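You operate a simulated robot arm through the tools that you are given. There is no shell and no other tool.

You run a simulated robot arm. Do the job below in one go: nothing can be reset, and whatever is moved stays where it is left.

## Task
Tip bottle No. 1 back into the measuring jug and put it away.
Fine: empty, no spill; bottle and its cap go into the top worktop drawer, drawer shut; the other bottles keep what they hold. Set down upright: what you pick out. Where these are worked on the way, their far stop is far enough and under half their travel is too little: top worktop drawer.
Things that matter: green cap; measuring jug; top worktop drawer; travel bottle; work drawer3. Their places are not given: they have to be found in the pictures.

It is judged by the outcome, as a careful person would: the job done as asked, and still so three seconds after it is handed in. It fails if anything else is knocked over, pushed out of place, dropped, spilled or broken. A push-on lid holds only when it is set on centred and level and pressed home; a screw cap is set on level and turned clockwise until tight.

## Robot
A 7-joint arm with a two-finger parallel gripper, fixed in place. Base frame: the origin is at the foot of the arm, x ahead of it, y to its left, z up. Lengths are in mm, angles in rad, forces in N, time in s.
Its first joint turns from -2.897 to 2.897 rad. Payload 4.4 kg.
The TCP is the grasp point between the finger pads, 23 mm short of the fingertips. In the tool frame z runs along the fingers and y along their closing line. The gripper opens to 94 mm. The fingers are 38 mm wide and 10 mm thick; the gripper's body (54 by 96 mm) begins 39 mm behind the TCP.
Orientation is that of the tool frame in the base frame, as a unit quaternion [x, y, z, w]. With the fingers straight down and closing along the base's y, the tool's x points along the base's -x, its y along +y and its z along -z.

## Interface
- The arm moves only by the tool send_rows. Its argument "moves" is a list of rows, each a list of 3 entries, a list of its own where there are three numbers: the turn, a rotation vector about the tool's x, y, z in rad, then the shift along the tool's x, y, z in mm, then the closure in counts, from 0 (fully open) to 255 (shut). In form: [[[rx, ry, rz], [tx, ty, tz], hand], ...]. A call has 1 to 20 rows; each row shifts and turns the commanded pose from where the row before left it, along the tool's axes as they then stand. A row lasts 0.2 s, in which the tool goes at most 50 mm and 0.15 rad; a call with a longer step from one row to the next is refused whole, and so is a gripper value outside its range. Where a pose cannot be reached the arm comes as near as it can. A force on the tool above 40 N (or 10 N above the force at the start of the call, whichever is more), or a blocked arm, ends the call early, and 0.2 s more pass. Each finger travels about 72 mm/s and halts on what it meets, pressing with about 36 N; the grip force reading is that of the motor and also rises with nothing between the fingers. The clock runs only during rows and for 0.2 s after the last one: add rows that do not move to give the fingers time. The reply holds the time, the measured pose of the TCP, the force on the tool along the base axes, the opening and the grip force, in the units named above and with some noise, with the torque about the TCP (base axes, N m) and any sound that the robot's microphone picked up.
- Cameras (640 x 400 px; columns grow to the right, rows downward): "scene" is fixed at [49.2, -503.1, 1621.2]; the picture's right is [0.49, -0.87, 0.00], its down [-0.43, -0.24, -0.87] and it looks along [0.76, 0.42, -0.50] (base axes); focal length 374 px, centre (320, 200). "wrist" rides on the gripper at [86, 16, -75] in the tool frame; the picture's right is [-0.18, 0.98, 0.00], its down [-0.58, -0.11, -0.81] and it looks along [-0.79, -0.15, 0.59] (tool axes); focal length 243 px, centre (320, 200).
- snapshot(camera): a new picture of that camera. The clock stands still meanwhile.
- pixel_to_xyz(camera, pixels): for up to 12 pixels [column, row] of the newest picture of that camera ("zoom" is the newest enlarged one), the place [x, y, z] in the base frame of the surface seen there, good to about 2 mm. The clock stands still meanwhile.
- inspect(camera, box): a new picture of the part [left, top, right, bottom] of that camera's present view, enlarged. The clock stands still meanwhile.
- close_job(): hands the job in; it is judged then, once.

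Unless the task says otherwise, let go and move clear before handing in.

The tools are called after ">>>" by a JSON object that holds its "fn" and its "kwargs". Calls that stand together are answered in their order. send_rows: Moves the arm, as the interface text tells. Its arguments: {"type":"object","properties":{"moves":{"type":"array","items":{"type":"array"}}},"required":["moves"]} The other tools are called the same way: snapshot (camera) takes a picture; pixel_to_xyz (camera, pixels) gives the place of the surface under pixels of a picture; inspect (camera, box) takes an enlarged picture of a part of a camera's view; close_job () hands the job in.

At the start:

```text
time: 0.0
tool_pos: [711.0, 335.2, 1342.1]
tool_rot: [0.0, 1.0, 0.0, 0.001]
force: [-0.1, 0.9, -0.6]
wrist_torque: [0.0, -0.02, 0.0]
width: 94.0
gripper_force: 0.1
```

scene: 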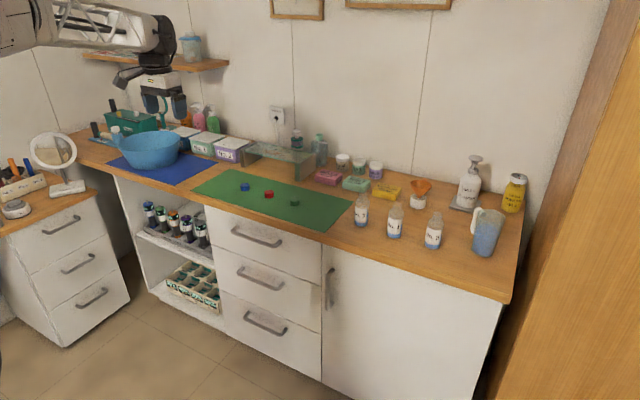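
wrist: 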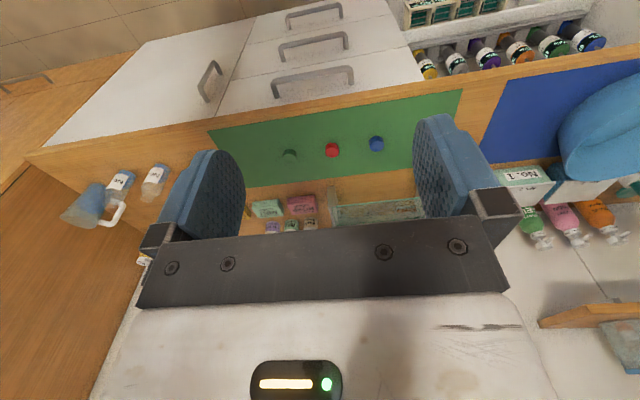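

The scene picture shows three bottles near (361,210), (395,220), (433,230), a jug at (487,232) and three caps on the green mat. I'll zoom in to read labels and find the drawer.

>>> {"fn": "inspect", "kwargs": {"camera": "scene", "box": [340, 150, 540, 275]}}

>>> {"fn": "inspect", "kwargs": {"camera": "scene", "box": [190, 160, 370, 272]}}

```text
3.20 times, centred on (440, 212) of scene
```

zoom: 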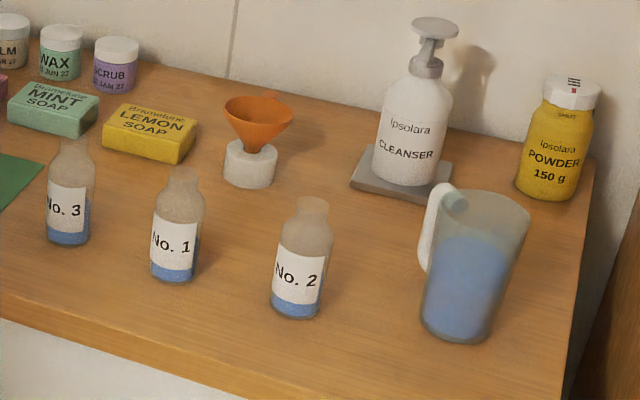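

```text
3.56 times, centred on (280, 216) of scene
```

zoom: 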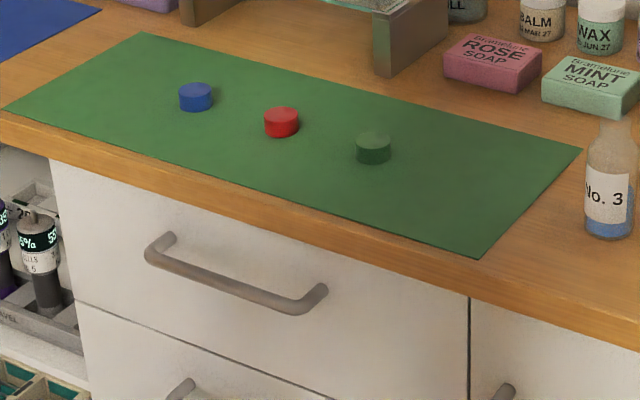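

Bottle No. 1 is the middle one (zoom ≈ (175,240)), the green cap is on the mat's right (zoom ≈ (373,147)). Next I measure places of bottles, jug, cap, drawer handle.

>>> {"fn": "pixel_to_xyz", "kwargs": {"camera": "zoom", "pixels": [[373, 138], [373, 155], [281, 114], [195, 90], [150, 255], [235, 283], [310, 305], [78, 300], [468, 300], [80, 200], [478, 250], [235, 230]]}}

>>> {"fn": "pixel_to_xyz", "kwargs": {"camera": "scene", "pixels": [[395, 205], [394, 237], [395, 222], [361, 196], [360, 226], [436, 214], [431, 248], [487, 213], [482, 254], [475, 215], [503, 218], [420, 260]]}}

```text
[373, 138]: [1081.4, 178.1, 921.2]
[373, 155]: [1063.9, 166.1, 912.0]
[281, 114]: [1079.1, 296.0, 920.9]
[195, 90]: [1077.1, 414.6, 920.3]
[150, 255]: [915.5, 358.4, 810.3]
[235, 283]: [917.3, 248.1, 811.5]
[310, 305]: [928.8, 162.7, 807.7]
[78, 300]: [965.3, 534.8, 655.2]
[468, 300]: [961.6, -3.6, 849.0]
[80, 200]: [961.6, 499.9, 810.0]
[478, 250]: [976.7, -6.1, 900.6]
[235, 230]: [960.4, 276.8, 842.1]
```

```text
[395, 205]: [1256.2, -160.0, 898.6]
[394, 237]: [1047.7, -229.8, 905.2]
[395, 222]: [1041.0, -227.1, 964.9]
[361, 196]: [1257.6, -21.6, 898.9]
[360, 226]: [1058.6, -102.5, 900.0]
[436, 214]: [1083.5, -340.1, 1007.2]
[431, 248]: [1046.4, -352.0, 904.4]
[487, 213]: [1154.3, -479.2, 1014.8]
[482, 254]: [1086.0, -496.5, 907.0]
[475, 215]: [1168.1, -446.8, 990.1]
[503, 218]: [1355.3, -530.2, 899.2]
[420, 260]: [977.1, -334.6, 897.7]
```

The worktop surface is at z≈898, bottles stand at x≈1050, beyond the tool-down reach, so a tilted/horizontal tool is likely needed. I'll look at the gripper and wrist view details before moving.

>>> {"fn": "inspect", "kwargs": {"camera": "scene", "box": [0, 0, 240, 150]}}

>>> {"fn": "inspect", "kwargs": {"camera": "wrist", "box": [20, 130, 260, 280]}}

>>> {"fn": "inspect", "kwargs": {"camera": "scene", "box": [370, 190, 450, 240]}}

```text
2.67 times, centred on (120, 75) of scene
```

zoom: 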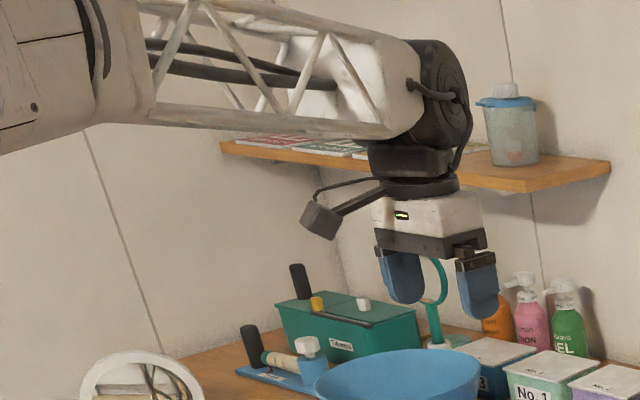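

```text
2.67 times, centred on (140, 205) of wrist
```

zoom: 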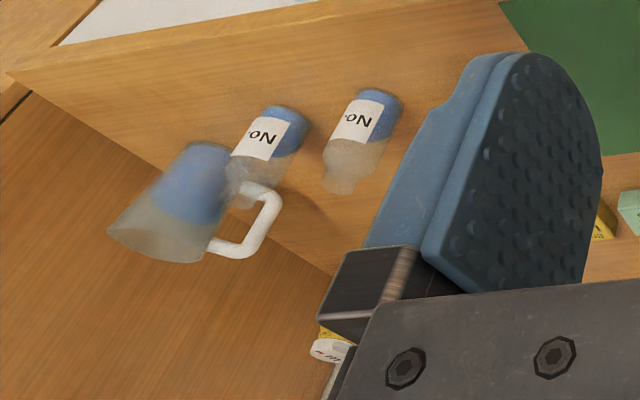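

```text
8.00 times, centred on (410, 215) of scene
```

zoom: 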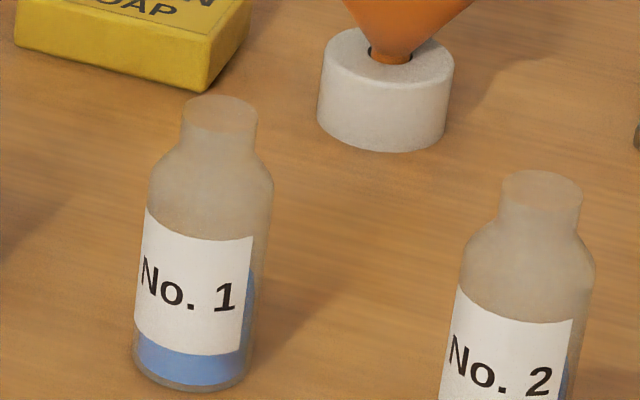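

Bottle No. 1 is clear in the 8x zoom (mouth ≈ (220,105), base ≈ (192,385)). I measure its surface points.

>>> {"fn": "pixel_to_xyz", "kwargs": {"camera": "zoom", "pixels": [[220, 105], [220, 120], [215, 150], [150, 200], [270, 200], [200, 230], [190, 350], [188, 384], [140, 340], [250, 350], [540, 180], [390, 90]]}}

>>> {"fn": "inspect", "kwargs": {"camera": "scene", "box": [450, 190, 530, 270]}}

```text
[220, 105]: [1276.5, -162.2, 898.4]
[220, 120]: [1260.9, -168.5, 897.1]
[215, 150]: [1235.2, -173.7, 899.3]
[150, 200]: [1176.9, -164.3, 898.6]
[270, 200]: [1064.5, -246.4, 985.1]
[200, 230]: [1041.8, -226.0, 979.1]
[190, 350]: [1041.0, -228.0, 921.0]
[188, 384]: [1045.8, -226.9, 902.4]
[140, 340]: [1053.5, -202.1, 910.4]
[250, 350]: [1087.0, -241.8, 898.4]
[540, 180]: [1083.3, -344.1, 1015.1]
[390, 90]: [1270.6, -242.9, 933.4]
```

```text
5.00 times, centred on (490, 230) of scene
```

zoom: 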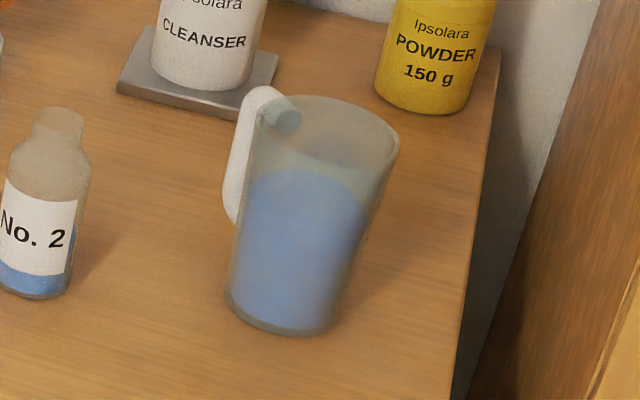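

Bottle 1's front surface is at about (1041,-227), ~120 mm tall; the jug's at about (1110,-480). First I test the reach: pitch the tool to ~30° below horizontal in free air.

>>> {"fn": "send_rows", "kwargs": {"moves": [[[0, -0.15, 0], [0, 0, 0], 0], [[0, -0.15, 0], [0, 0, 0], 0], [[0, -0.15, 0], [0, 0, 0], 0], [[0, -0.15, 0], [0, 0, 0], 0], [[0, -0.15, 0], [0, 0, 0], 0], [[0, -0.15, 0], [0, 0, 0], 0], [[0, -0.15, 0], [0, 0, 0], 0], [[0, 0, 0], [0, -50, 0], 0], [[0, 0, 0], [0, -50, 0], 0], [[0, 0, 0], [0, -50, 0], 0], [[0, 0, 0], [0, -50, 0], 0], [[0, 0, 0], [0, -50, 0], 0], [[0, 0, 0], [0, -50, 0], 0], [[0, 0, 0], [0, -50, 0], 0], [[0, 0, 0], [0, -50, 0], 0], [[0, 0, 0], [0, -50, 0], 0], [[0, 0, 0], [0, -50, 0], 0]]}}

```text
time: 3.6
tool_pos: [712.9, -166.0, 1340.0]
tool_rot: [0.001, 0.865, 0.0, 0.502]
force: [0.0, -0.4, -0.1]
wrist_torque: [-0.01, 0.02, 0.02]
width: 93.7
gripper_force: 0.2
```

The pitch worked (tool at [713,-166,1340], 30° below horizontal). Next I advance toward a view point over the bottles and jug.

>>> {"fn": "send_rows", "kwargs": {"moves": [[[0, 0, 0], [3, -20, 44], 0], [[0, 0, 0], [3, -20, 44], 0], [[0, 0, 0], [3, -20, 44], 0], [[0, 0, 0], [3, -20, 44], 0], [[0, 0, 0], [3, -20, 44], 0], [[0, 0, 0], [3, -20, 44], 0], [[0, 0, 0], [3, -20, 44], 0]]}}

>>> {"fn": "snapshot", "kwargs": {"camera": "wrist"}}

>>> {"fn": "snapshot", "kwargs": {"camera": "scene"}}

```text
time: 5.2
tool_pos: [970.4, -306.1, 1171.1]
tool_rot: [0.0, 0.865, 0.0, 0.502]
force: [0.1, 0.4, 0.8]
wrist_torque: [0.0, 0.04, 0.0]
width: 93.8
gripper_force: 0.1
```

```text
taken
```

wrist: 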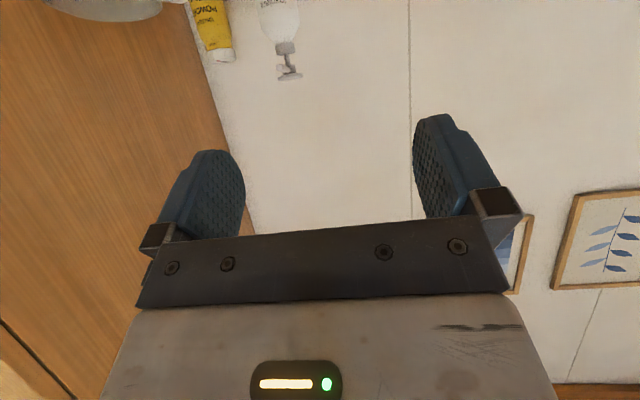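

```text
taken
```

scene: 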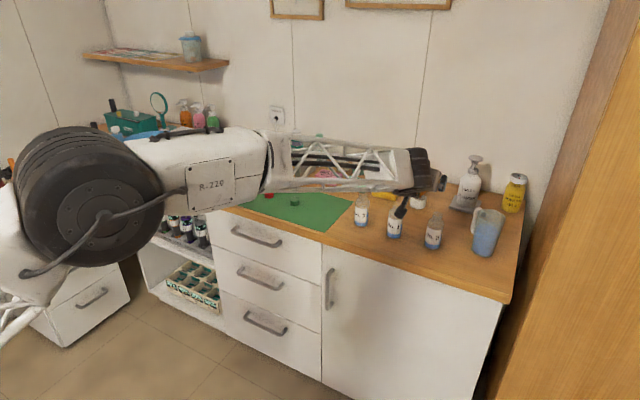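

The wrist camera looks at the wall in this pose; the scene view shows the arm reaching over bottles. I test reach to the pouring spot near (1110,-400,1090).

>>> {"fn": "send_rows", "kwargs": {"moves": [[[0, 0, 0], [0, -23.5, 40], 0], [[0, 0, 0], [0, -23.5, 40], 0], [[0, 0, 0], [0, -23.5, 40], 0], [[0, 0, 0], [0, -23.5, 40], 0]]}}

>>> {"fn": "snapshot", "kwargs": {"camera": "scene"}}

```text
time: 6.2
tool_pos: [1110.2, -399.1, 1089.6]
tool_rot: [0.001, 0.865, 0.0, 0.502]
force: [-0.2, 0.8, 0.6]
wrist_torque: [0.02, 0.02, 0.0]
width: 94.2
gripper_force: 0.1
```

```text
taken
```

scene: 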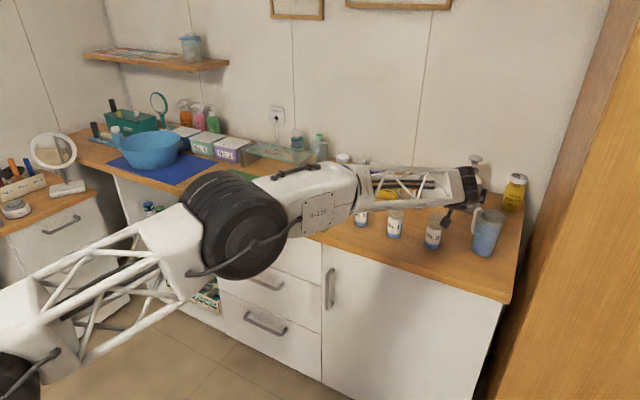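

The pour location [1110,-399,1090] is reachable. Let me examine the jug rim closely for its exact centre.

>>> {"fn": "inspect", "kwargs": {"camera": "scene", "box": [440, 195, 520, 265]}}

```text
5.71 times, centred on (480, 230) of scene
```

zoom: 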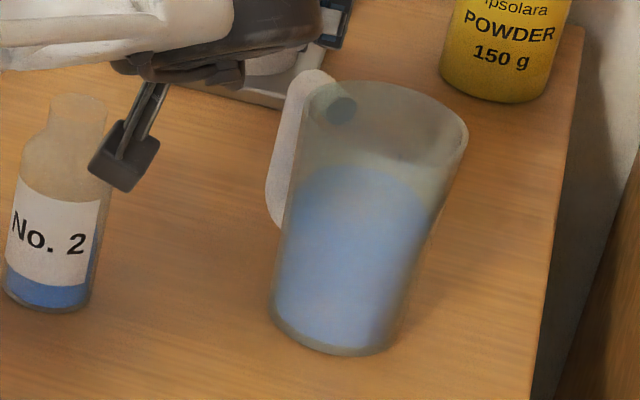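

The rim's left edge shows around zoom (305,95), the right edge (467,135), base around (335,350). I query those points.

>>> {"fn": "pixel_to_xyz", "kwargs": {"camera": "zoom", "pixels": [[306, 95], [340, 81], [380, 80], [420, 90], [455, 112], [466, 135], [275, 315], [340, 352], [395, 335], [300, 85], [350, 250], [320, 180]]}}

```text
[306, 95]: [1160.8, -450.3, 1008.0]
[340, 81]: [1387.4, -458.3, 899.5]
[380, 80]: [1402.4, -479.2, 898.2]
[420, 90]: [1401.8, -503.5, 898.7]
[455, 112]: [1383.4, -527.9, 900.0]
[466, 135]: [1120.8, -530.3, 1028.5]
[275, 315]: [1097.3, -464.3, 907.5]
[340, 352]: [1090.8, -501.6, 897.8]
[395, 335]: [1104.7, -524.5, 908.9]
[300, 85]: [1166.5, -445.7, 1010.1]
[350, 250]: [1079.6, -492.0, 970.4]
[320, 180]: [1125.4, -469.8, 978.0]
```

From these, the jug axis is about (1128,-485), rim radius ~37, rim z≈1028, handle toward (+x,+y). I raise, level the tool, and test the roll needed for pouring with an empty hand, away from the objects.

>>> {"fn": "send_rows", "kwargs": {"moves": [[[0, 0, 0], [-40, 0, -23], 0], [[0, 0, 0], [-40, 0, -23], 0], [[0, 0, 0], [-35, 0, -20], 0], [[0, -0.15, 0], [0, 0, 0], 0], [[0, -0.15, 0], [0, 0, 0], 0], [[0, -0.15, 0], [0, 0, 0], 0], [[0, -0.069, 0], [0, 0, 0], 0], [[0, 0, 0.15], [0, 0, 0], 0], [[0, 0, 0.15], [0, 0, 0], 0], [[0, 0, 0.15], [0, 0, 0], 0], [[0, 0, 0.15], [0, 0, 0], 0], [[0, 0, 0.15], [0, 0, 0], 0]]}}

```text
time: 8.8
tool_pos: [1107.7, -399.3, 1221.7]
tool_rot: [0.26, 0.658, 0.26, 0.657]
force: [-0.7, -0.5, -0.4]
wrist_torque: [-0.03, 0.01, -0.01]
width: 93.7
gripper_force: 0.1
```

The tool levelled and rolled 0.75 rad without trouble at [1108,-399,1222]. I continue the roll to 135°.

>>> {"fn": "send_rows", "kwargs": {"moves": [[[0, 0, 0.15], [0, 0, 0], 0], [[0, 0, 0.15], [0, 0, 0], 0], [[0, 0, 0.15], [0, 0, 0], 0], [[0, 0, 0.15], [0, 0, 0], 0], [[0, 0, 0.15], [0, 0, 0], 0], [[0, 0, 0.15], [0, 0, 0], 0], [[0, 0, 0.15], [0, 0, 0], 0], [[0, 0, 0.15], [0, 0, 0], 0], [[0, 0, 0.15], [0, 0, 0], 0], [[0, 0, 0.15], [0, 0, 0], 0], [[0, 0, 0.106], [0, 0, 0], 0]]}}

>>> {"fn": "snapshot", "kwargs": {"camera": "scene"}}

>>> {"fn": "snapshot", "kwargs": {"camera": "wrist"}}

```text
time: 11.2
tool_pos: [1105.3, -398.1, 1221.0]
tool_rot: [0.654, 0.27, 0.653, 0.27]
force: [0.8, -0.1, 0.9]
wrist_torque: [0.01, -0.03, 0.0]
width: 93.8
gripper_force: 0.0
```

```text
taken
```

scene: 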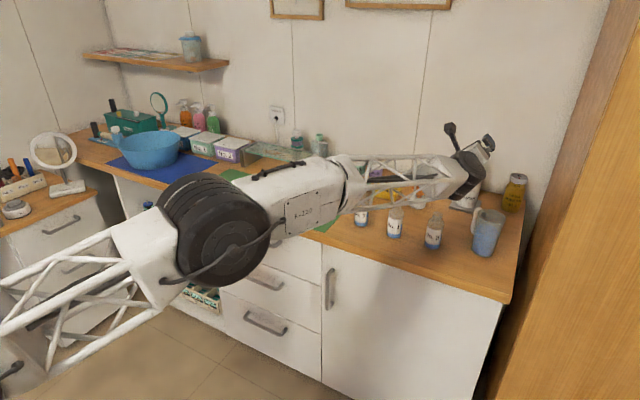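

```text
taken
```

wrist: 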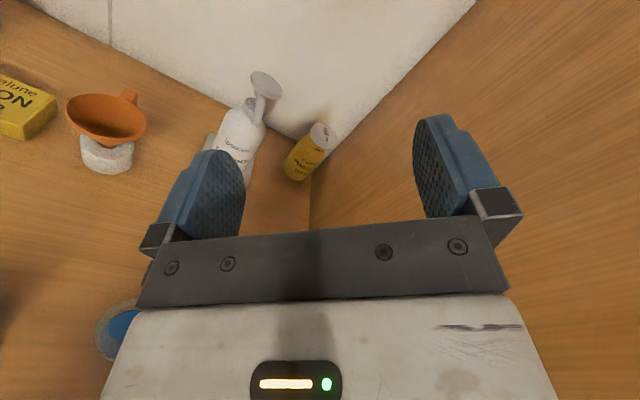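

The 135° roll is reachable; the wrist picture shows the jug rim at about (118,330). I query it and then test the actual pouring position.

>>> {"fn": "pixel_to_xyz", "kwargs": {"camera": "wrist", "pixels": [[98, 330], [118, 330], [125, 302], [108, 310], [120, 350], [97, 345], [105, 355], [135, 310]]}}

>>> {"fn": "send_rows", "kwargs": {"moves": [[[0, 0, 0], [-27, -14, 14], 0], [[0, 0, 0], [-27, -14, 14], 0], [[0, 0, 0], [-27, -14, 14], 0], [[0, 0, 0], [-27, -14, 15], 0], [[0, 0, 0], [0, 0, 0], 0]]}}

>>> {"fn": "snapshot", "kwargs": {"camera": "scene"}}

>>> {"fn": "snapshot", "kwargs": {"camera": "wrist"}}

```text
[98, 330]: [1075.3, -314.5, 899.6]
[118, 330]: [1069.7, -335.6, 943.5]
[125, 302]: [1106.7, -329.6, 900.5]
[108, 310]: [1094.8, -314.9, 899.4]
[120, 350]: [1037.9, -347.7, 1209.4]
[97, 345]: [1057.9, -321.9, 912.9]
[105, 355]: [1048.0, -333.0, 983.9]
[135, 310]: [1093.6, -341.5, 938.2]
```

```text
time: 12.4
tool_pos: [1163.4, -432.9, 1106.0]
tool_rot: [0.654, 0.272, 0.653, 0.27]
force: [0.2, 0.2, 0.0]
wrist_torque: [0.03, 0.01, 0.01]
width: 94.3
gripper_force: 0.0
```

```text
taken
```

scene: 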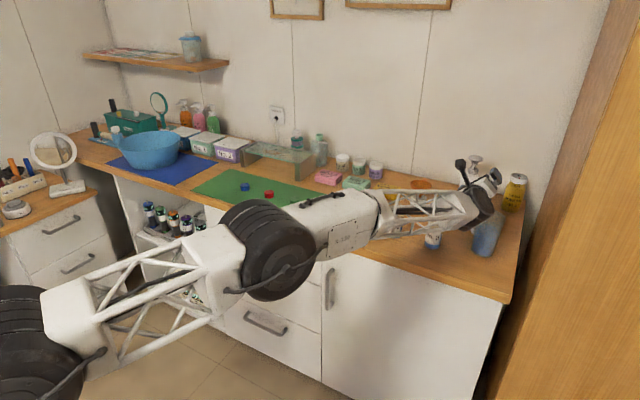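

```text
taken
```

wrist: 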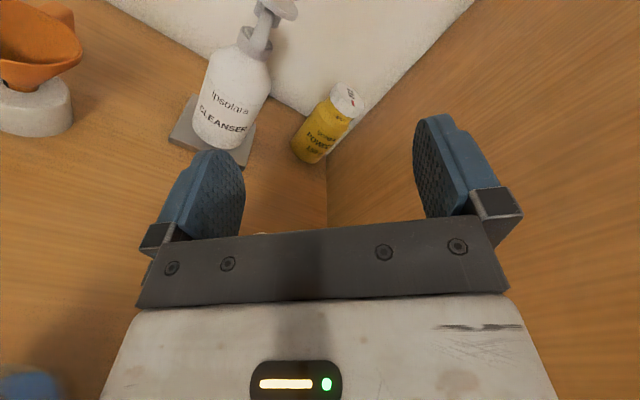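

The pouring pose [1163,-433,1106] with 135° roll is reachable with no contact. I check how low the arm links run here, to know if an open drawer would be in the way.

>>> {"fn": "pixel_to_xyz", "kwargs": {"camera": "scene", "pixels": [[250, 230], [290, 275], [180, 280], [50, 320], [20, 360], [130, 350], [340, 230], [420, 210], [465, 205], [432, 235], [70, 375], [240, 295]]}}

>>> {"fn": "inspect", "kwargs": {"camera": "scene", "box": [400, 150, 540, 270]}}

```text
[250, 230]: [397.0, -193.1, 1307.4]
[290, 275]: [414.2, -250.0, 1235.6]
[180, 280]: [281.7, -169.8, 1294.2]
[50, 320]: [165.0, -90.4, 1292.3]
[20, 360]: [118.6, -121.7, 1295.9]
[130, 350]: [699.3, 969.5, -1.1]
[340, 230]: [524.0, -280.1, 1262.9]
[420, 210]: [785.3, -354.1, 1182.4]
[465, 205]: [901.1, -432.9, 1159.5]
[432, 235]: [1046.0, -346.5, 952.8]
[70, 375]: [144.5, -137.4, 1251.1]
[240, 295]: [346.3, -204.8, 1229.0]
```

```text
3.33 times, centred on (470, 210) of scene
```

zoom: 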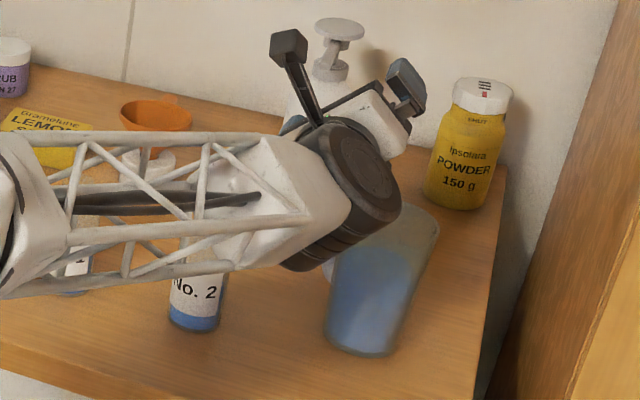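

Links run at z≈1160–1300, well above a drawer. I withdraw, roll back to 90° (fingers closing vertically) and travel toward the top drawer handle (bar at x≈915, y≈260, z≈810).

>>> {"fn": "send_rows", "kwargs": {"moves": [[[0, 0, 0], [18, 18, -40], 0], [[0, 0, 0], [18, 18, -40], 0], [[0, 0, 0], [18, 18, -40], 0], [[0, 0, 0], [16, 16, -45], 0], [[0, 0, -0.15], [0, 0, -48], 0], [[0, 0, -0.15], [0, 0, -48], 0], [[0, 0, -0.15], [0, 0, -48], 0], [[0, 0, -0.15], [0, 0, 0], 0], [[0, 0, -0.15], [0, 0, 0], 0], [[0, 0, -0.035], [0, 0, 0], 0]]}}

>>> {"fn": "send_rows", "kwargs": {"moves": [[[0, 0, 0], [49, 0, 0], 0], [[0, 0, 0], [49, 0, 0], 0], [[0, 0, 0], [49, 0, 0], 0], [[0, 0, 0], [49, 0, 0], 0], [[0, 0, 0], [49, 0, 0], 0], [[0, 0, 0], [49, 0, 0], 0], [[0, 0, 0], [49, 0, 0], 0], [[0, 0, 0], [49, 0, 0], 0], [[0, 0, 0], [49, 0, 0], 0], [[0, 0, 0], [49, 0, 0], 0], [[0, 0, 0], [49, 0, 0], 0], [[0, 0, 0], [49, 0, 0], 0], [[0, 0, 0], [49, 0, 0], 0], [[0, 0, 0], [49, 0, 0], 0], [[0, 0, 0], [0, 0, 0], 0]]}}

>>> {"fn": "snapshot", "kwargs": {"camera": "wrist"}}

>>> {"fn": "snapshot", "kwargs": {"camera": "scene"}}

```text
refused: row 4 steps farther than a row can; nothing moved
```

```text
time: 15.6
tool_pos: [1163.4, 51.1, 1586.2]
tool_rot: [0.654, 0.271, 0.652, 0.27]
force: [1.1, 0.2, -0.7]
wrist_torque: [0.0, -0.12, 0.0]
width: 94.0
gripper_force: 0.1
```

```text
taken
```

wrist: 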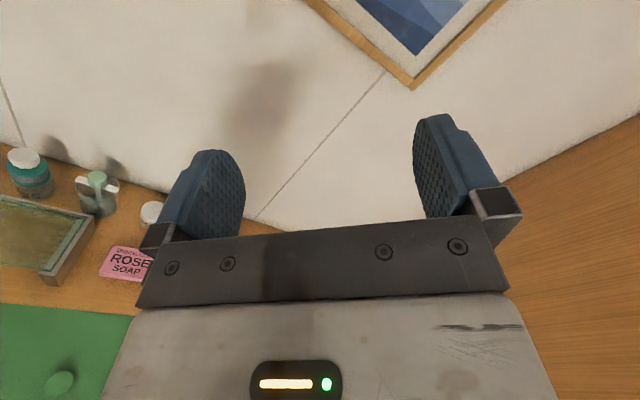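

```text
taken
```

scene: 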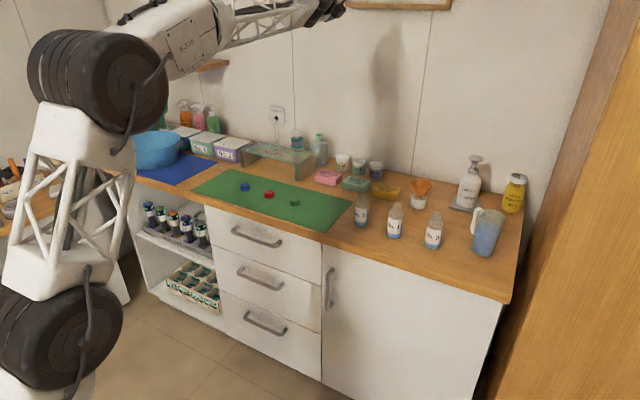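

The first call was refused (row too long), so the second moved diagonally up to [1163,51,1586]; nothing was touched. I now go one call at a time: down and back to about (800,260,1200).

>>> {"fn": "send_rows", "kwargs": {"moves": [[[0, 0, 0], [-10.4, -35, -30.2], 0], [[0, 0, 0], [-10.4, -35, -30.2], 0], [[0, 0, 0], [-10.4, -35, -30.2], 0], [[0, 0, 0], [-10.4, -35, -30.2], 0], [[0, 0, 0], [-10.4, -35, -30.2], 0], [[0, 0, 0], [-10.4, -35, -30.2], 0], [[0, 0, 0], [-10.4, -35, -30.2], 0], [[0, 0, 0], [-10.4, -35, -30.2], 0], [[0, 0, 0], [-10.4, -35, -30.2], 0], [[0, 0, 0], [-10.4, -35, -30.2], 0], [[0, 0, 0], [-10.4, -35, -30.2], 0], [[0, 0, 0], [-10.4, -35, -30.2], 0]]}}

```text
time: 18.2
tool_pos: [798.1, 260.0, 1207.0]
tool_rot: [0.653, 0.27, 0.653, 0.271]
force: [0.3, -0.8, 1.5]
wrist_torque: [-0.01, 0.02, -0.04]
width: 94.0
gripper_force: 0.0
```

I'm at [798,260,1207]. I roll back to 90° and descend to z≈850 in front of the drawer.

>>> {"fn": "send_rows", "kwargs": {"moves": [[[0, 0, -0.15], [0, 0, 0], 0], [[0, 0, -0.15], [0, 0, 0], 0], [[0, 0, -0.15], [0, 0, 0], 0], [[0, 0, -0.15], [0, 0, 0], 0], [[0, 0, -0.15], [0, 0, 0], 0], [[0, 0, -0.038], [0, 0, 0], 0], [[0, 0, 0], [0, -45, 0], 0], [[0, 0, 0], [0, -45, 0], 0], [[0, 0, 0], [0, -45, 0], 0], [[0, 0, 0], [0, -45, 0], 0], [[0, 0, 0], [0, -45, 0], 0], [[0, 0, 0], [0, -45, 0], 0], [[0, 0, 0], [0, -45, 0], 0], [[0, 0, 0], [0, 0, 0], 0]]}}

>>> {"fn": "snapshot", "kwargs": {"camera": "wrist"}}

>>> {"fn": "snapshot", "kwargs": {"camera": "scene"}}

```text
time: 21.2
tool_pos: [800.7, 258.5, 891.7]
tool_rot: [0.499, 0.5, 0.499, 0.501]
force: [0.3, 0.3, -0.3]
wrist_torque: [-0.02, 0.0, 0.0]
width: 93.9
gripper_force: 0.1
```

```text
taken
```

wrist: 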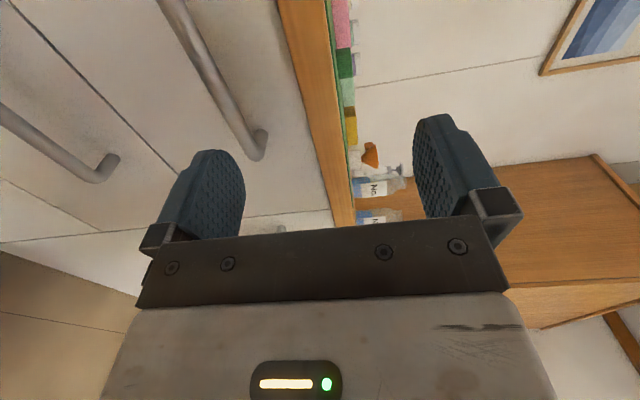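

```text
taken
```

scene: 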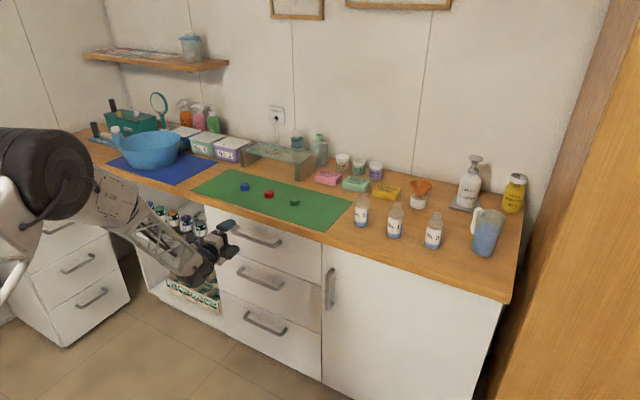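

The wrist view shows the top drawer handle running from (170,0) to (260,150). I measure its bar.

>>> {"fn": "pixel_to_xyz", "kwargs": {"camera": "wrist", "pixels": [[190, 40], [210, 80], [225, 110], [240, 140], [262, 140], [200, 60], [218, 95], [275, 80], [310, 80], [330, 80], [100, 60], [140, 100]]}}

>>> {"fn": "inspect", "kwargs": {"camera": "wrist", "box": [120, 0, 360, 150]}}

```text
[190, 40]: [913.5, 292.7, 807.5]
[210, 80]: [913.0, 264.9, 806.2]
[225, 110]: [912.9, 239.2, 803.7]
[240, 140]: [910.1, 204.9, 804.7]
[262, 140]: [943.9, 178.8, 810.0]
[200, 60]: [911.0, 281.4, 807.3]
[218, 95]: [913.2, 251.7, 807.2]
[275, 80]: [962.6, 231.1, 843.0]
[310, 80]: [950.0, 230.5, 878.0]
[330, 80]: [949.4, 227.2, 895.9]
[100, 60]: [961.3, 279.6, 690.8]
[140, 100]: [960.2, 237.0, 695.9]
```

```text
2.67 times, centred on (240, 75) of wrist
```

zoom: 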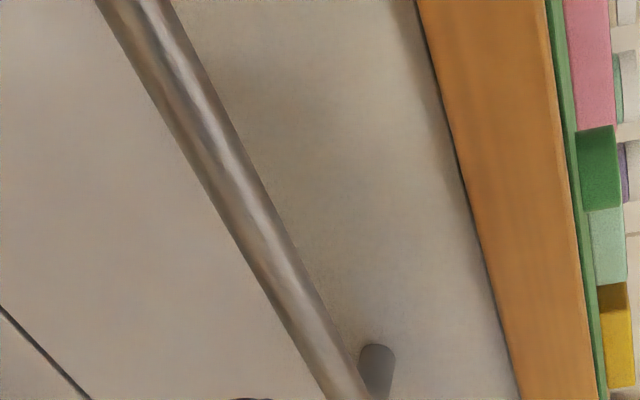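

The bar's front surface is at x≈912, z≈807, y≈260. I lower to z=807 and advance to x≈917 to straddle the bar.

>>> {"fn": "send_rows", "kwargs": {"moves": [[[0, 0, 0], [1.5, -42, 0], 0], [[0, 0, 0], [0, -43, 0], 0], [[0, 0, 0], [0, 0, 0], 0], [[0, 0, 0], [0, 0, 40], 0], [[0, 0, 0], [0, 0, 40], 0], [[0, 0, 0], [0, 0, 25], 0], [[0, 0, 0], [0, 0, 12], 0], [[0, 0, 0], [0, 0, 0], 0]]}}

```text
time: 23.0
tool_pos: [915.9, 257.1, 805.9]
tool_rot: [0.501, 0.501, 0.499, 0.5]
force: [0.2, 0.3, 0.5]
wrist_torque: [0.0, 0.01, 0.04]
width: 94.0
gripper_force: 0.0
```

The TCP is at [916,257,806] around the bar with no contact force. I close the fingers on the bar.

>>> {"fn": "send_rows", "kwargs": {"moves": [[[0, 0, 0], [0, 0, 0], 255], [[0, 0, 0], [0, 0, 0], 255], [[0, 0, 0], [0, 0, 0], 255], [[0, 0, 0], [0, 0, 0], 255], [[0, 0, 0], [0, 0, 0], 255]]}}

```text
time: 24.2
tool_pos: [915.2, 257.6, 805.1]
tool_rot: [0.5, 0.501, 0.499, 0.5]
force: [0.5, 3.4, -16.4]
wrist_torque: [1.14, 0.09, 0.22]
width: 15.9
gripper_force: 44.9
```

The grip is on the bar (width 15.9). Force z of −16 N suggests the bar sits a little below centre; I shift 1.5 mm down and start pulling gently.

>>> {"fn": "send_rows", "kwargs": {"moves": [[[0, 0, 0], [0, -1.5, 0], 255], [[0, 0, 0], [0, 0, 0], 255], [[0, 0, 0], [0, 0, -8], 255], [[0, 0, 0], [0, 0, -12], 255], [[0, 0, 0], [0, 0, -15], 255]]}}

```text
time: 25.4
tool_pos: [883.6, 257.3, 805.5]
tool_rot: [0.5, 0.5, 0.499, 0.501]
force: [0.6, -32.1, 7.0]
wrist_torque: [0.45, -0.04, -0.21]
width: 15.9
gripper_force: 44.7
```

The pull moved the TCP to x=884, but a −32 N lateral force appeared. I look before continuing.

>>> {"fn": "snapshot", "kwargs": {"camera": "scene"}}

>>> {"fn": "snapshot", "kwargs": {"camera": "wrist"}}

```text
taken
```

scene: 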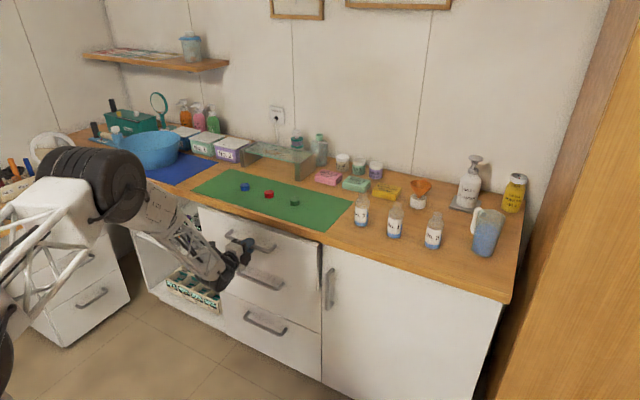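

```text
taken
```

wrist: 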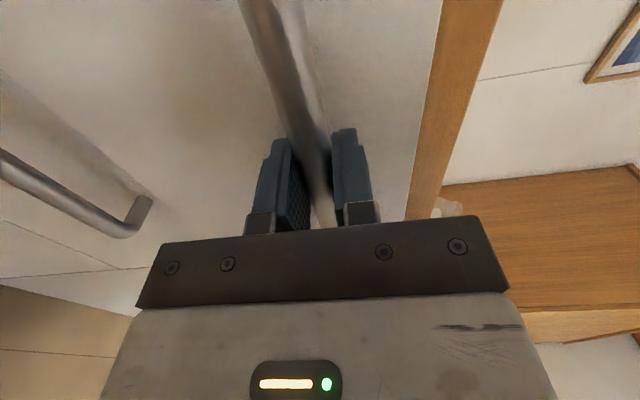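

The drawer is sliding out (gap visible in the scene at (235,215)). I relieve sideways by 2 mm and keep pulling.

>>> {"fn": "send_rows", "kwargs": {"moves": [[[0, 0, 0], [-2, 0, 0], 255], [[0, 0, 0], [0, 0, -15], 255], [[0, 0, 0], [0, 0, -20], 255], [[0, 0, 0], [0, 0, -25], 255], [[0, 0, 0], [0, 0, -25], 255]]}}

```text
time: 26.6
tool_pos: [799.2, 256.9, 805.1]
tool_rot: [0.499, 0.5, 0.5, 0.501]
force: [0.2, 31.3, 13.2]
wrist_torque: [1.36, -0.04, 0.28]
width: 16.0
gripper_force: 45.2
```

Sideways force flipped to +31 N, so 1 mm back is right. I continue pulling in 25 mm rows.

>>> {"fn": "send_rows", "kwargs": {"moves": [[[0, 0, 0], [1, 0.4, 0], 255], [[0, 0, 0], [0, 0, -25], 255], [[0, 0, 0], [0, 0, -25], 255], [[0, 0, 0], [0, 0, -25], 255], [[0, 0, 0], [0, 0, -25], 255], [[0, 0, 0], [0, 0, -25], 255], [[0, 0, 0], [0, 0, 0], 255]]}}

>>> {"fn": "snapshot", "kwargs": {"camera": "scene"}}

```text
time: 27.7
tool_pos: [721.9, 257.2, 804.7]
tool_rot: [0.501, 0.499, 0.499, 0.501]
force: [0.6, -9.2, 5.4]
wrist_torque: [0.04, -0.01, 0.35]
width: 15.7
gripper_force: 45.1
stopped in row 5: the force on the tool passed its limit at 47 N (the readings are from after the stop); the commanded pose is now the measured one
```

```text
taken
```

scene: 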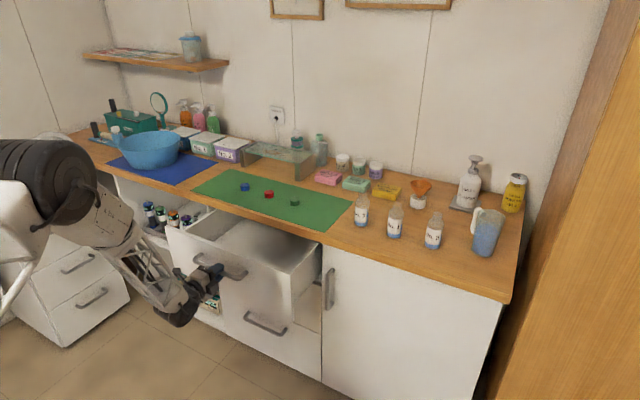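

The drawer came out 194 mm and the call stopped at 47 N. I try pulling gently to see whether this is the far stop.

>>> {"fn": "send_rows", "kwargs": {"moves": [[[0, 0, 0], [0, 0, -4], 255], [[0, 0, 0], [0, 0, -4], 255], [[0, 0, 0], [0, 0, 0], 255]]}}

>>> {"fn": "inspect", "kwargs": {"camera": "scene", "box": [150, 190, 350, 315]}}

```text
time: 28.5
tool_pos: [711.9, 257.7, 805.6]
tool_rot: [0.5, 0.499, 0.5, 0.502]
force: [-0.3, -28.1, 13.5]
wrist_torque: [0.04, -0.09, 0.25]
width: 15.7
gripper_force: 44.7
```

```text
3.20 times, centred on (250, 252) of scene
```

zoom: 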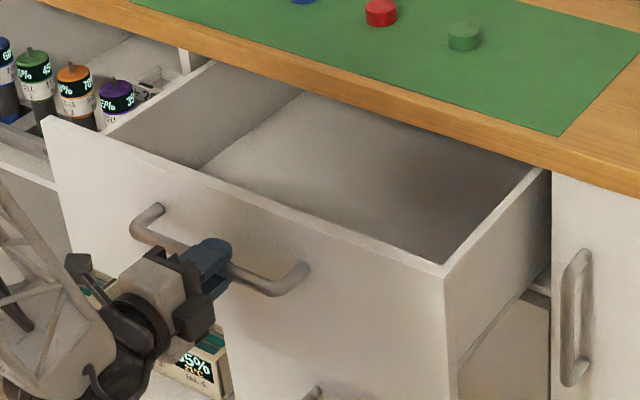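

It moved on to x=712, so it isn't the stop; the sideways force is the limiter. I relieve it and pull on.

>>> {"fn": "send_rows", "kwargs": {"moves": [[[0, 0, 0], [-0.9, 0.4, 0], 255], [[0, 0, 0], [0, 0, -15], 255], [[0, 0, 0], [0, 0, -15], 255], [[0, 0, 0], [0, 0, -15], 255], [[0, 0, 0], [0, 0, 0], 255]]}}

```text
time: 29.7
tool_pos: [667.2, 255.1, 805.2]
tool_rot: [0.5, 0.5, 0.499, 0.502]
force: [-0.7, 32.7, -18.0]
wrist_torque: [0.42, 0.06, 0.26]
width: 16.0
gripper_force: 44.8
```

Now at x=667, 249 mm out. Small corrections and further pull.

>>> {"fn": "send_rows", "kwargs": {"moves": [[[0, 0, 0], [1, -0.5, 0], 255], [[0, 0, 0], [0, 0, -15], 255], [[0, 0, 0], [0, 0, -15], 255], [[0, 0, 0], [0, 0, -15], 255], [[0, 0, 0], [0, 0, -15], 255], [[0, 0, 0], [0, 0, 0], 255]]}}

```text
time: 31.1
tool_pos: [607.9, 257.4, 805.3]
tool_rot: [0.5, 0.499, 0.5, 0.501]
force: [0.0, -31.5, -0.2]
wrist_torque: [0.18, 0.01, -0.3]
width: 15.8
gripper_force: 44.8
```

The drawer is out 308 mm, well past half of any possible travel in a 440 mm deep cabinet. I relieve, open the fingers and back off.

>>> {"fn": "send_rows", "kwargs": {"moves": [[[0, 0, 0], [-0.9, 0, 0], 255], [[0, 0, 0], [0, 0, 0], 0], [[0, 0, 0], [0, 0, 0], 0], [[0, 0, 0], [0, 0, 0], 0], [[0, 0, 0], [0, 0, 0], 0], [[0, 0, 0], [0, 0, -30], 0], [[0, 0, 0], [0, 0, -40], 0], [[0, 0, 0], [0, 40, 0], 0], [[0, 0, 0], [0, 45, 0], 0], [[0, 0, 0], [0, 45, 0], 0], [[0, 0, 0], [0, 45, 0], 0], [[0, 0, 0], [0, 45, 0], 0], [[0, 0, 0], [0, 45, 0], 0]]}}

>>> {"fn": "snapshot", "kwargs": {"camera": "scene"}}

>>> {"fn": "snapshot", "kwargs": {"camera": "wrist"}}

```text
time: 33.9
tool_pos: [535.7, 256.0, 1071.3]
tool_rot: [0.5, 0.5, 0.499, 0.501]
force: [-0.1, 0.5, 0.6]
wrist_torque: [0.0, -0.02, 0.03]
width: 94.0
gripper_force: 0.1
```

```text
taken
```

scene: 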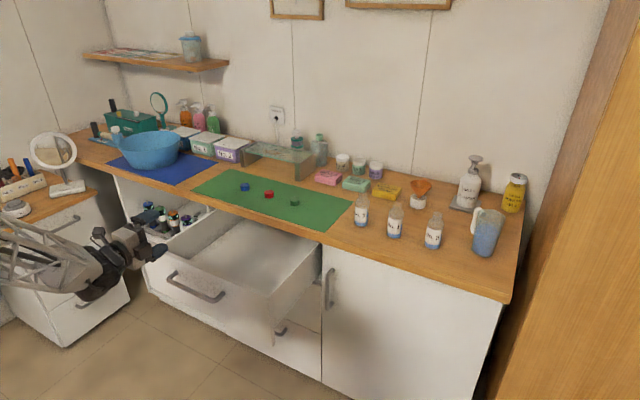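

```text
taken
```

wrist: 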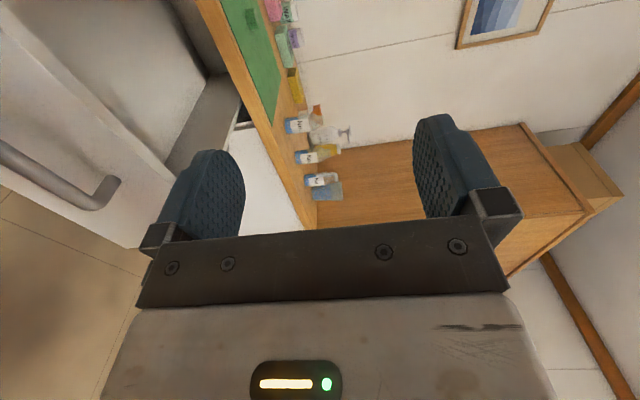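

The drawer stands wide open and is empty. I inspect its interior for floor height and walls.

>>> {"fn": "inspect", "kwargs": {"camera": "scene", "box": [140, 200, 340, 325]}}

>>> {"fn": "pixel_to_xyz", "kwargs": {"camera": "scene", "pixels": [[210, 256], [230, 262], [250, 265], [255, 240], [275, 248], [225, 245], [200, 250], [268, 285], [150, 262], [158, 268], [265, 292], [290, 275]]}}

```text
3.20 times, centred on (240, 262) of scene
```

zoom: 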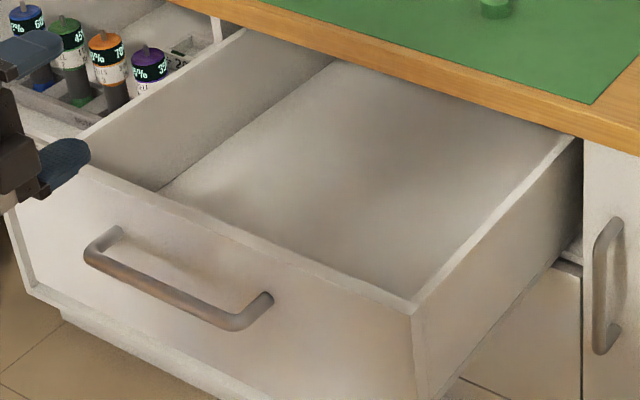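

```text
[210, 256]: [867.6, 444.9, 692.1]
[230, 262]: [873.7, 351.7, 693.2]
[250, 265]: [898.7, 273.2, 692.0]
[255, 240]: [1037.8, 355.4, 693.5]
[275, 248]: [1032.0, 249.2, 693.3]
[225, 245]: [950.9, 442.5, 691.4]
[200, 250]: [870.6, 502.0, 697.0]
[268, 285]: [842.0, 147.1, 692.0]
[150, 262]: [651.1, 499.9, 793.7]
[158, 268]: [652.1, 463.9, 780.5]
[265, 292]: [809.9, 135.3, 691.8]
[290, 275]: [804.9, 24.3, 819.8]
```

The drawer floor is at z≈692, interior y from ~30 to ~500. I measure the top edge of the front and side panels (zoom (250,236), (415,305), (500,215)).

>>> {"fn": "pixel_to_xyz", "kwargs": {"camera": "zoom", "pixels": [[250, 234], [330, 268], [414, 308], [420, 300], [500, 215], [560, 145], [160, 190], [130, 120], [200, 70], [580, 150], [600, 160], [250, 330]]}}

```text
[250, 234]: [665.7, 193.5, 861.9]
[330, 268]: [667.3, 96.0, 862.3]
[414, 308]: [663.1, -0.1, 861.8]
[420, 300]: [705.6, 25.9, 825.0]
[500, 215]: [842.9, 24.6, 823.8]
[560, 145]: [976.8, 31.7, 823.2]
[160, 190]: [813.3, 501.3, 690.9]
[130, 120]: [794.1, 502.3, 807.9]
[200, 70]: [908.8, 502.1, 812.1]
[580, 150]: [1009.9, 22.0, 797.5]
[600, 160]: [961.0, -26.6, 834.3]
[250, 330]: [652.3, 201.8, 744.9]
```

Front panel top is z≈862 at x≈652–672, side walls z≈824. A 45° tool pitch clears it when setting the bottle down, so I use 45° for the grasp. I unroll the tool and pitch down 45°.

>>> {"fn": "send_rows", "kwargs": {"moves": [[[0, 0, -0.15], [0, 0, 0], 0], [[0, 0, -0.15], [0, 0, 0], 0], [[0, 0, -0.15], [0, 0, 0], 0], [[0, 0, -0.15], [0, 0, 0], 0], [[0, 0, -0.15], [0, 0, 0], 0], [[0, 0, -0.15], [0, 0, 0], 0], [[0, 0, -0.15], [0, 0, 0], 0], [[0, 0, -0.15], [0, 0, 0], 0], [[0, 0, -0.15], [0, 0, 0], 0], [[0, 0, -0.15], [0, 0, 0], 0], [[0, 0, -0.0708], [0, 0, 0], 0], [[0, 0.15, 0], [0, 0, 0], 0], [[0, 0.15, 0], [0, 0, 0], 0], [[0, 0.15, 0], [0, 0, 0], 0], [[0, 0.15, 0], [0, 0, 0], 0], [[0, 0.15, 0], [0, 0, 0], 0], [[0, 0.0354, 0], [0, 0, 0], 0], [[0, 0, 0], [0, 0, 0], 0]]}}

```text
time: 37.7
tool_pos: [536.6, 256.3, 1069.2]
tool_rot: [0.001, 0.924, -0.001, 0.383]
force: [0.1, -0.4, -0.2]
wrist_torque: [0.0, -0.05, 0.02]
width: 93.9
gripper_force: 0.0
```

The tool is at 45° pitch. Before grasping I test with the empty hand how far the tool can roll at the jug; first travel to about (950,-400,1250).

>>> {"fn": "send_rows", "kwargs": {"moves": [[[0, 0, 0], [-24.7, -38.6, 9.65], 0], [[0, 0, 0], [-24.7, -38.6, 9.65], 0], [[0, 0, 0], [-24.7, -38.6, 9.65], 0], [[0, 0, 0], [-24.7, -38.6, 9.65], 0], [[0, 0, 0], [-24.7, -38.6, 9.65], 0], [[0, 0, 0], [-24.7, -38.6, 9.65], 0], [[0, 0, 0], [-24.7, -38.6, 9.65], 0], [[0, 0, 0], [-24.7, -38.6, 9.65], 0], [[0, 0, 0], [-24.7, -38.6, 9.65], 0], [[0, 0, 0], [-24.7, -38.6, 9.65], 0], [[0, 0, 0], [-24.7, -38.6, 9.65], 0], [[0, 0, 0], [-24.7, -38.6, 9.65], 0], [[0, 0, 0], [-24.7, -38.6, 9.65], 0], [[0, 0, 0], [-24.7, -38.6, 9.65], 0], [[0, 0, 0], [-24.7, -38.6, 9.65], 0], [[0, 0, 0], [-24.7, -38.6, 9.65], 0], [[0, 0, 0], [-24.7, -38.6, 9.65], 0]]}}

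```text
time: 41.3
tool_pos: [937.0, -362.9, 1252.3]
tool_rot: [-0.007, 0.908, 0.016, 0.419]
force: [0.0, 0.4, 0.1]
wrist_torque: [0.04, 0.0, -0.01]
width: 93.9
gripper_force: 0.1
out of reach, approached as far as the arm can: row 7, 8
```

Rows 7–8 were briefly out of reach, and the pose is slightly off ([937,-363,1252]). I hold to let it settle and read again.

>>> {"fn": "send_rows", "kwargs": {"moves": [[[0, 0, 0], [0, 0, 0], 0], [[0, 0, 0], [0, 0, 0], 0], [[0, 0, 0], [0, 0, 0], 0]]}}

>>> {"fn": "snapshot", "kwargs": {"camera": "scene"}}

>>> {"fn": "snapshot", "kwargs": {"camera": "wrist"}}

```text
time: 42.1
tool_pos: [937.3, -363.3, 1251.9]
tool_rot: [-0.008, 0.908, 0.017, 0.418]
force: [0.3, -0.1, -0.1]
wrist_torque: [-0.04, -0.02, 0.02]
width: 94.0
gripper_force: 0.0
```

```text
taken
```

scene: 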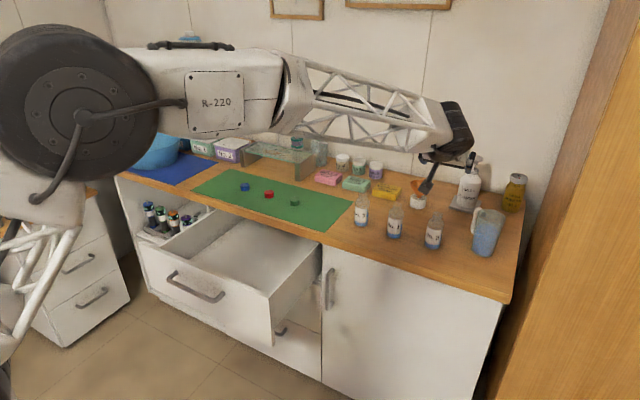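

```text
taken
```

wrist: 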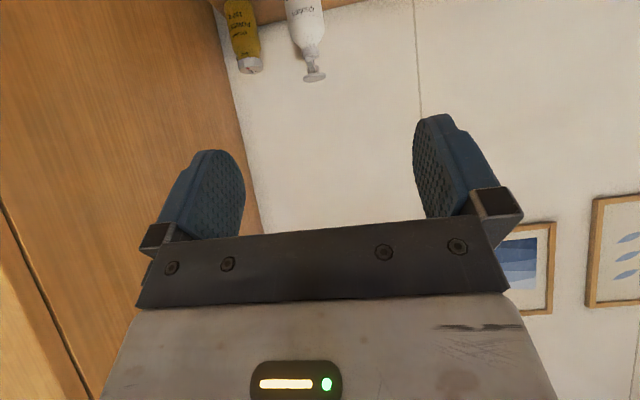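

The pose settled with a ~6° orientation error carried over. I correct the orientation back to an exact 45° pitch.

>>> {"fn": "send_rows", "kwargs": {"moves": [[[0.0375, 0.0774, 0.0018], [0, 0, 0], 0], [[0, 0, 0], [0, 0, 0], 0], [[0, 0, 0], [0, 0, 0], 0]]}}

```text
time: 42.9
tool_pos: [938.0, -363.5, 1252.5]
tool_rot: [0.0, 0.924, 0.0, 0.382]
force: [0.1, -0.3, -0.8]
wrist_torque: [-0.01, 0.03, 0.0]
width: 93.9
gripper_force: 0.1
```

Orientation is exact again. I level the tool and roll 1.5 rad as a test of the pouring motion.

>>> {"fn": "send_rows", "kwargs": {"moves": [[[0, -0.15, 0], [0, 0, 0], 0], [[0, -0.15, 0], [0, 0, 0], 0], [[0, -0.15, 0], [0, 0, 0], 0], [[0, -0.15, 0], [0, 0, 0], 0], [[0, -0.15, 0], [0, 0, 0], 0], [[0, -0.0354, 0], [0, 0, 0], 0], [[0, 0, 0.15], [0, 0, 0], 0], [[0, 0, 0.15], [0, 0, 0], 0], [[0, 0, 0.15], [0, 0, 0], 0], [[0, 0, 0.15], [0, 0, 0], 0], [[0, 0, 0.15], [0, 0, 0], 0], [[0, 0, 0.15], [0, 0, 0], 0], [[0, 0, 0.15], [0, 0, 0], 0], [[0, 0, 0.15], [0, 0, 0], 0], [[0, 0, 0.15], [0, 0, 0], 0], [[0, 0, 0.15], [0, 0, 0], 0]]}}

```text
time: 46.3
tool_pos: [940.6, -363.5, 1253.4]
tool_rot: [0.483, 0.517, 0.482, 0.517]
force: [-0.3, -0.1, 0.2]
wrist_torque: [0.04, -0.02, -0.01]
width: 94.2
gripper_force: 0.1
```

Rolled to 86° fine. Continue the roll to 180° as a test.

>>> {"fn": "send_rows", "kwargs": {"moves": [[[0, 0, 0.15], [0, 0, 0], 0], [[0, 0, 0.15], [0, 0, 0], 0], [[0, 0, 0.15], [0, 0, 0], 0], [[0, 0, 0.15], [0, 0, 0], 0], [[0, 0, 0.15], [0, 0, 0], 0], [[0, 0, 0.15], [0, 0, 0], 0], [[0, 0, 0.15], [0, 0, 0], 0], [[0, 0, 0.15], [0, 0, 0], 0], [[0, 0, 0.15], [0, 0, 0], 0], [[0, 0, 0.15], [0, 0, 0], 0], [[0, 0, 0.142], [0, 0, 0], 0]]}}

```text
time: 48.7
tool_pos: [939.9, -364.9, 1251.9]
tool_rot: [0.707, 0.0, 0.707, 0.0]
force: [-0.2, 0.1, -0.3]
wrist_torque: [0.03, 0.05, -0.03]
width: 93.9
gripper_force: 0.1
```

The full 180° roll is reachable. Next I test it over the jug at about (1165,-470,1125).

>>> {"fn": "send_rows", "kwargs": {"moves": [[[0, 0, 0], [-21.2, 17.7, 37.5], 0], [[0, 0, 0], [-21.2, 17.7, 37.5], 0], [[0, 0, 0], [-21.2, 17.7, 37.5], 0], [[0, 0, 0], [-21.2, 17.7, 37.5], 0], [[0, 0, 0], [-21.2, 17.7, 37.5], 0], [[0, 0, 0], [-21.2, 17.7, 37.5], 0], [[0, 0, 0], [0, 0, 0], 0], [[0, 0.1, 0], [0, 0, 0], 0], [[0, 0.1, 0], [0, 0, 0], 0], [[0, 0, 0], [0, 0, 0], 0]]}}

>>> {"fn": "snapshot", "kwargs": {"camera": "scene"}}

>>> {"fn": "snapshot", "kwargs": {"camera": "wrist"}}

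```text
time: 50.9
tool_pos: [1165.7, -470.4, 1124.3]
tool_rot: [0.633, 0.001, 0.774, 0.0]
force: [0.0, 0.7, 0.4]
wrist_torque: [-0.04, -0.02, 0.01]
width: 94.2
gripper_force: 0.1
```

```text
taken
```

scene: 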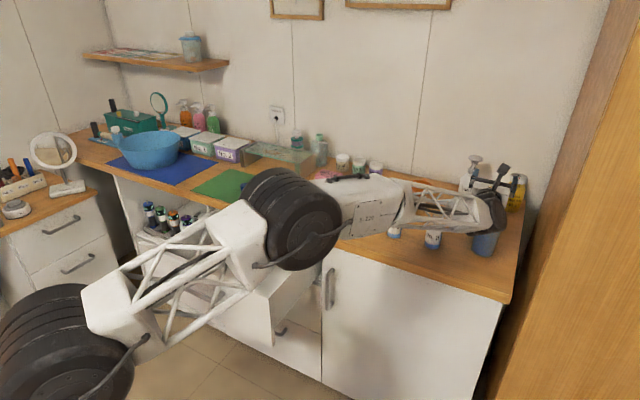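

```text
taken
```

wrist: 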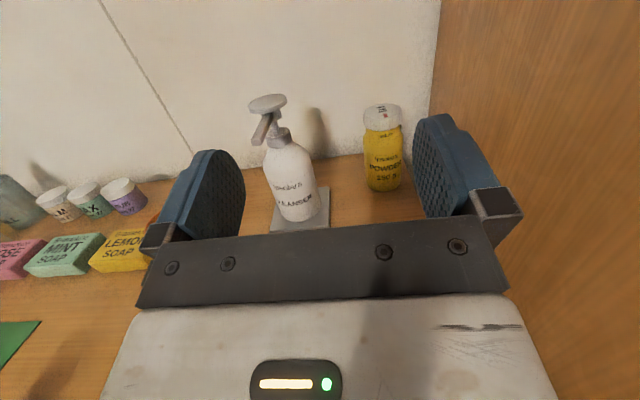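

The inverted pose with the tool 11° upward is reachable at [1166,-470,1124]. I check clearance between the wrist and the jug.

>>> {"fn": "inspect", "kwargs": {"camera": "scene", "box": [410, 150, 540, 265]}}

```text
3.48 times, centred on (475, 208) of scene
```

zoom: 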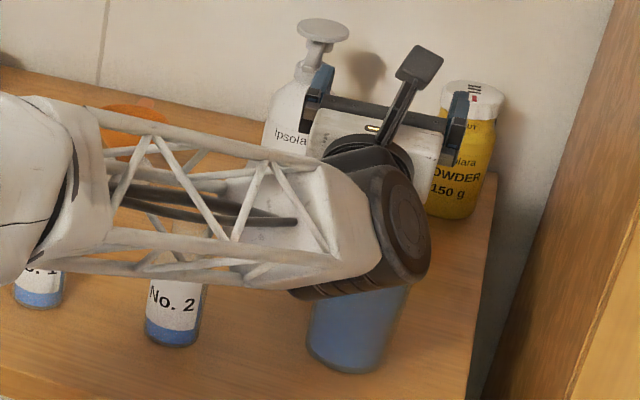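

The wrist drum passes just above the jug here; with the tool level (not pitched up) there will be more room. I measure neighbours (cleanser pad, powder) from this wrist view to know side clearances.

>>> {"fn": "pixel_to_xyz", "kwargs": {"camera": "wrist", "pixels": [[272, 225], [328, 225], [300, 205], [295, 180], [275, 130], [385, 185], [383, 115], [265, 103]]}}

>>> {"fn": "pixel_to_xyz", "kwargs": {"camera": "zoom", "pixels": [[400, 250], [360, 290], [310, 290], [345, 250], [300, 280], [340, 330], [400, 310], [180, 270]]}}

```text
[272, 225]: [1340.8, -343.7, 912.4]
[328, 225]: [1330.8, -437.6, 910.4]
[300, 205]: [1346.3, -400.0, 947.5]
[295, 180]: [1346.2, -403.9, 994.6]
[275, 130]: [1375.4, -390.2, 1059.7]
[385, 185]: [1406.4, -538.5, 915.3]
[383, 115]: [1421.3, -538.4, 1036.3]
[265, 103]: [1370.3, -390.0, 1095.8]
```

```text
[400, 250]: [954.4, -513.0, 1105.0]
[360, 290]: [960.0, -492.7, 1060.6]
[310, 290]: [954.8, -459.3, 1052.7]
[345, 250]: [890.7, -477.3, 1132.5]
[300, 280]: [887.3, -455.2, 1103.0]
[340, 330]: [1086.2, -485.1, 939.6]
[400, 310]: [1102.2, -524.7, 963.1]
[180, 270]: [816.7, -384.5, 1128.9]
```

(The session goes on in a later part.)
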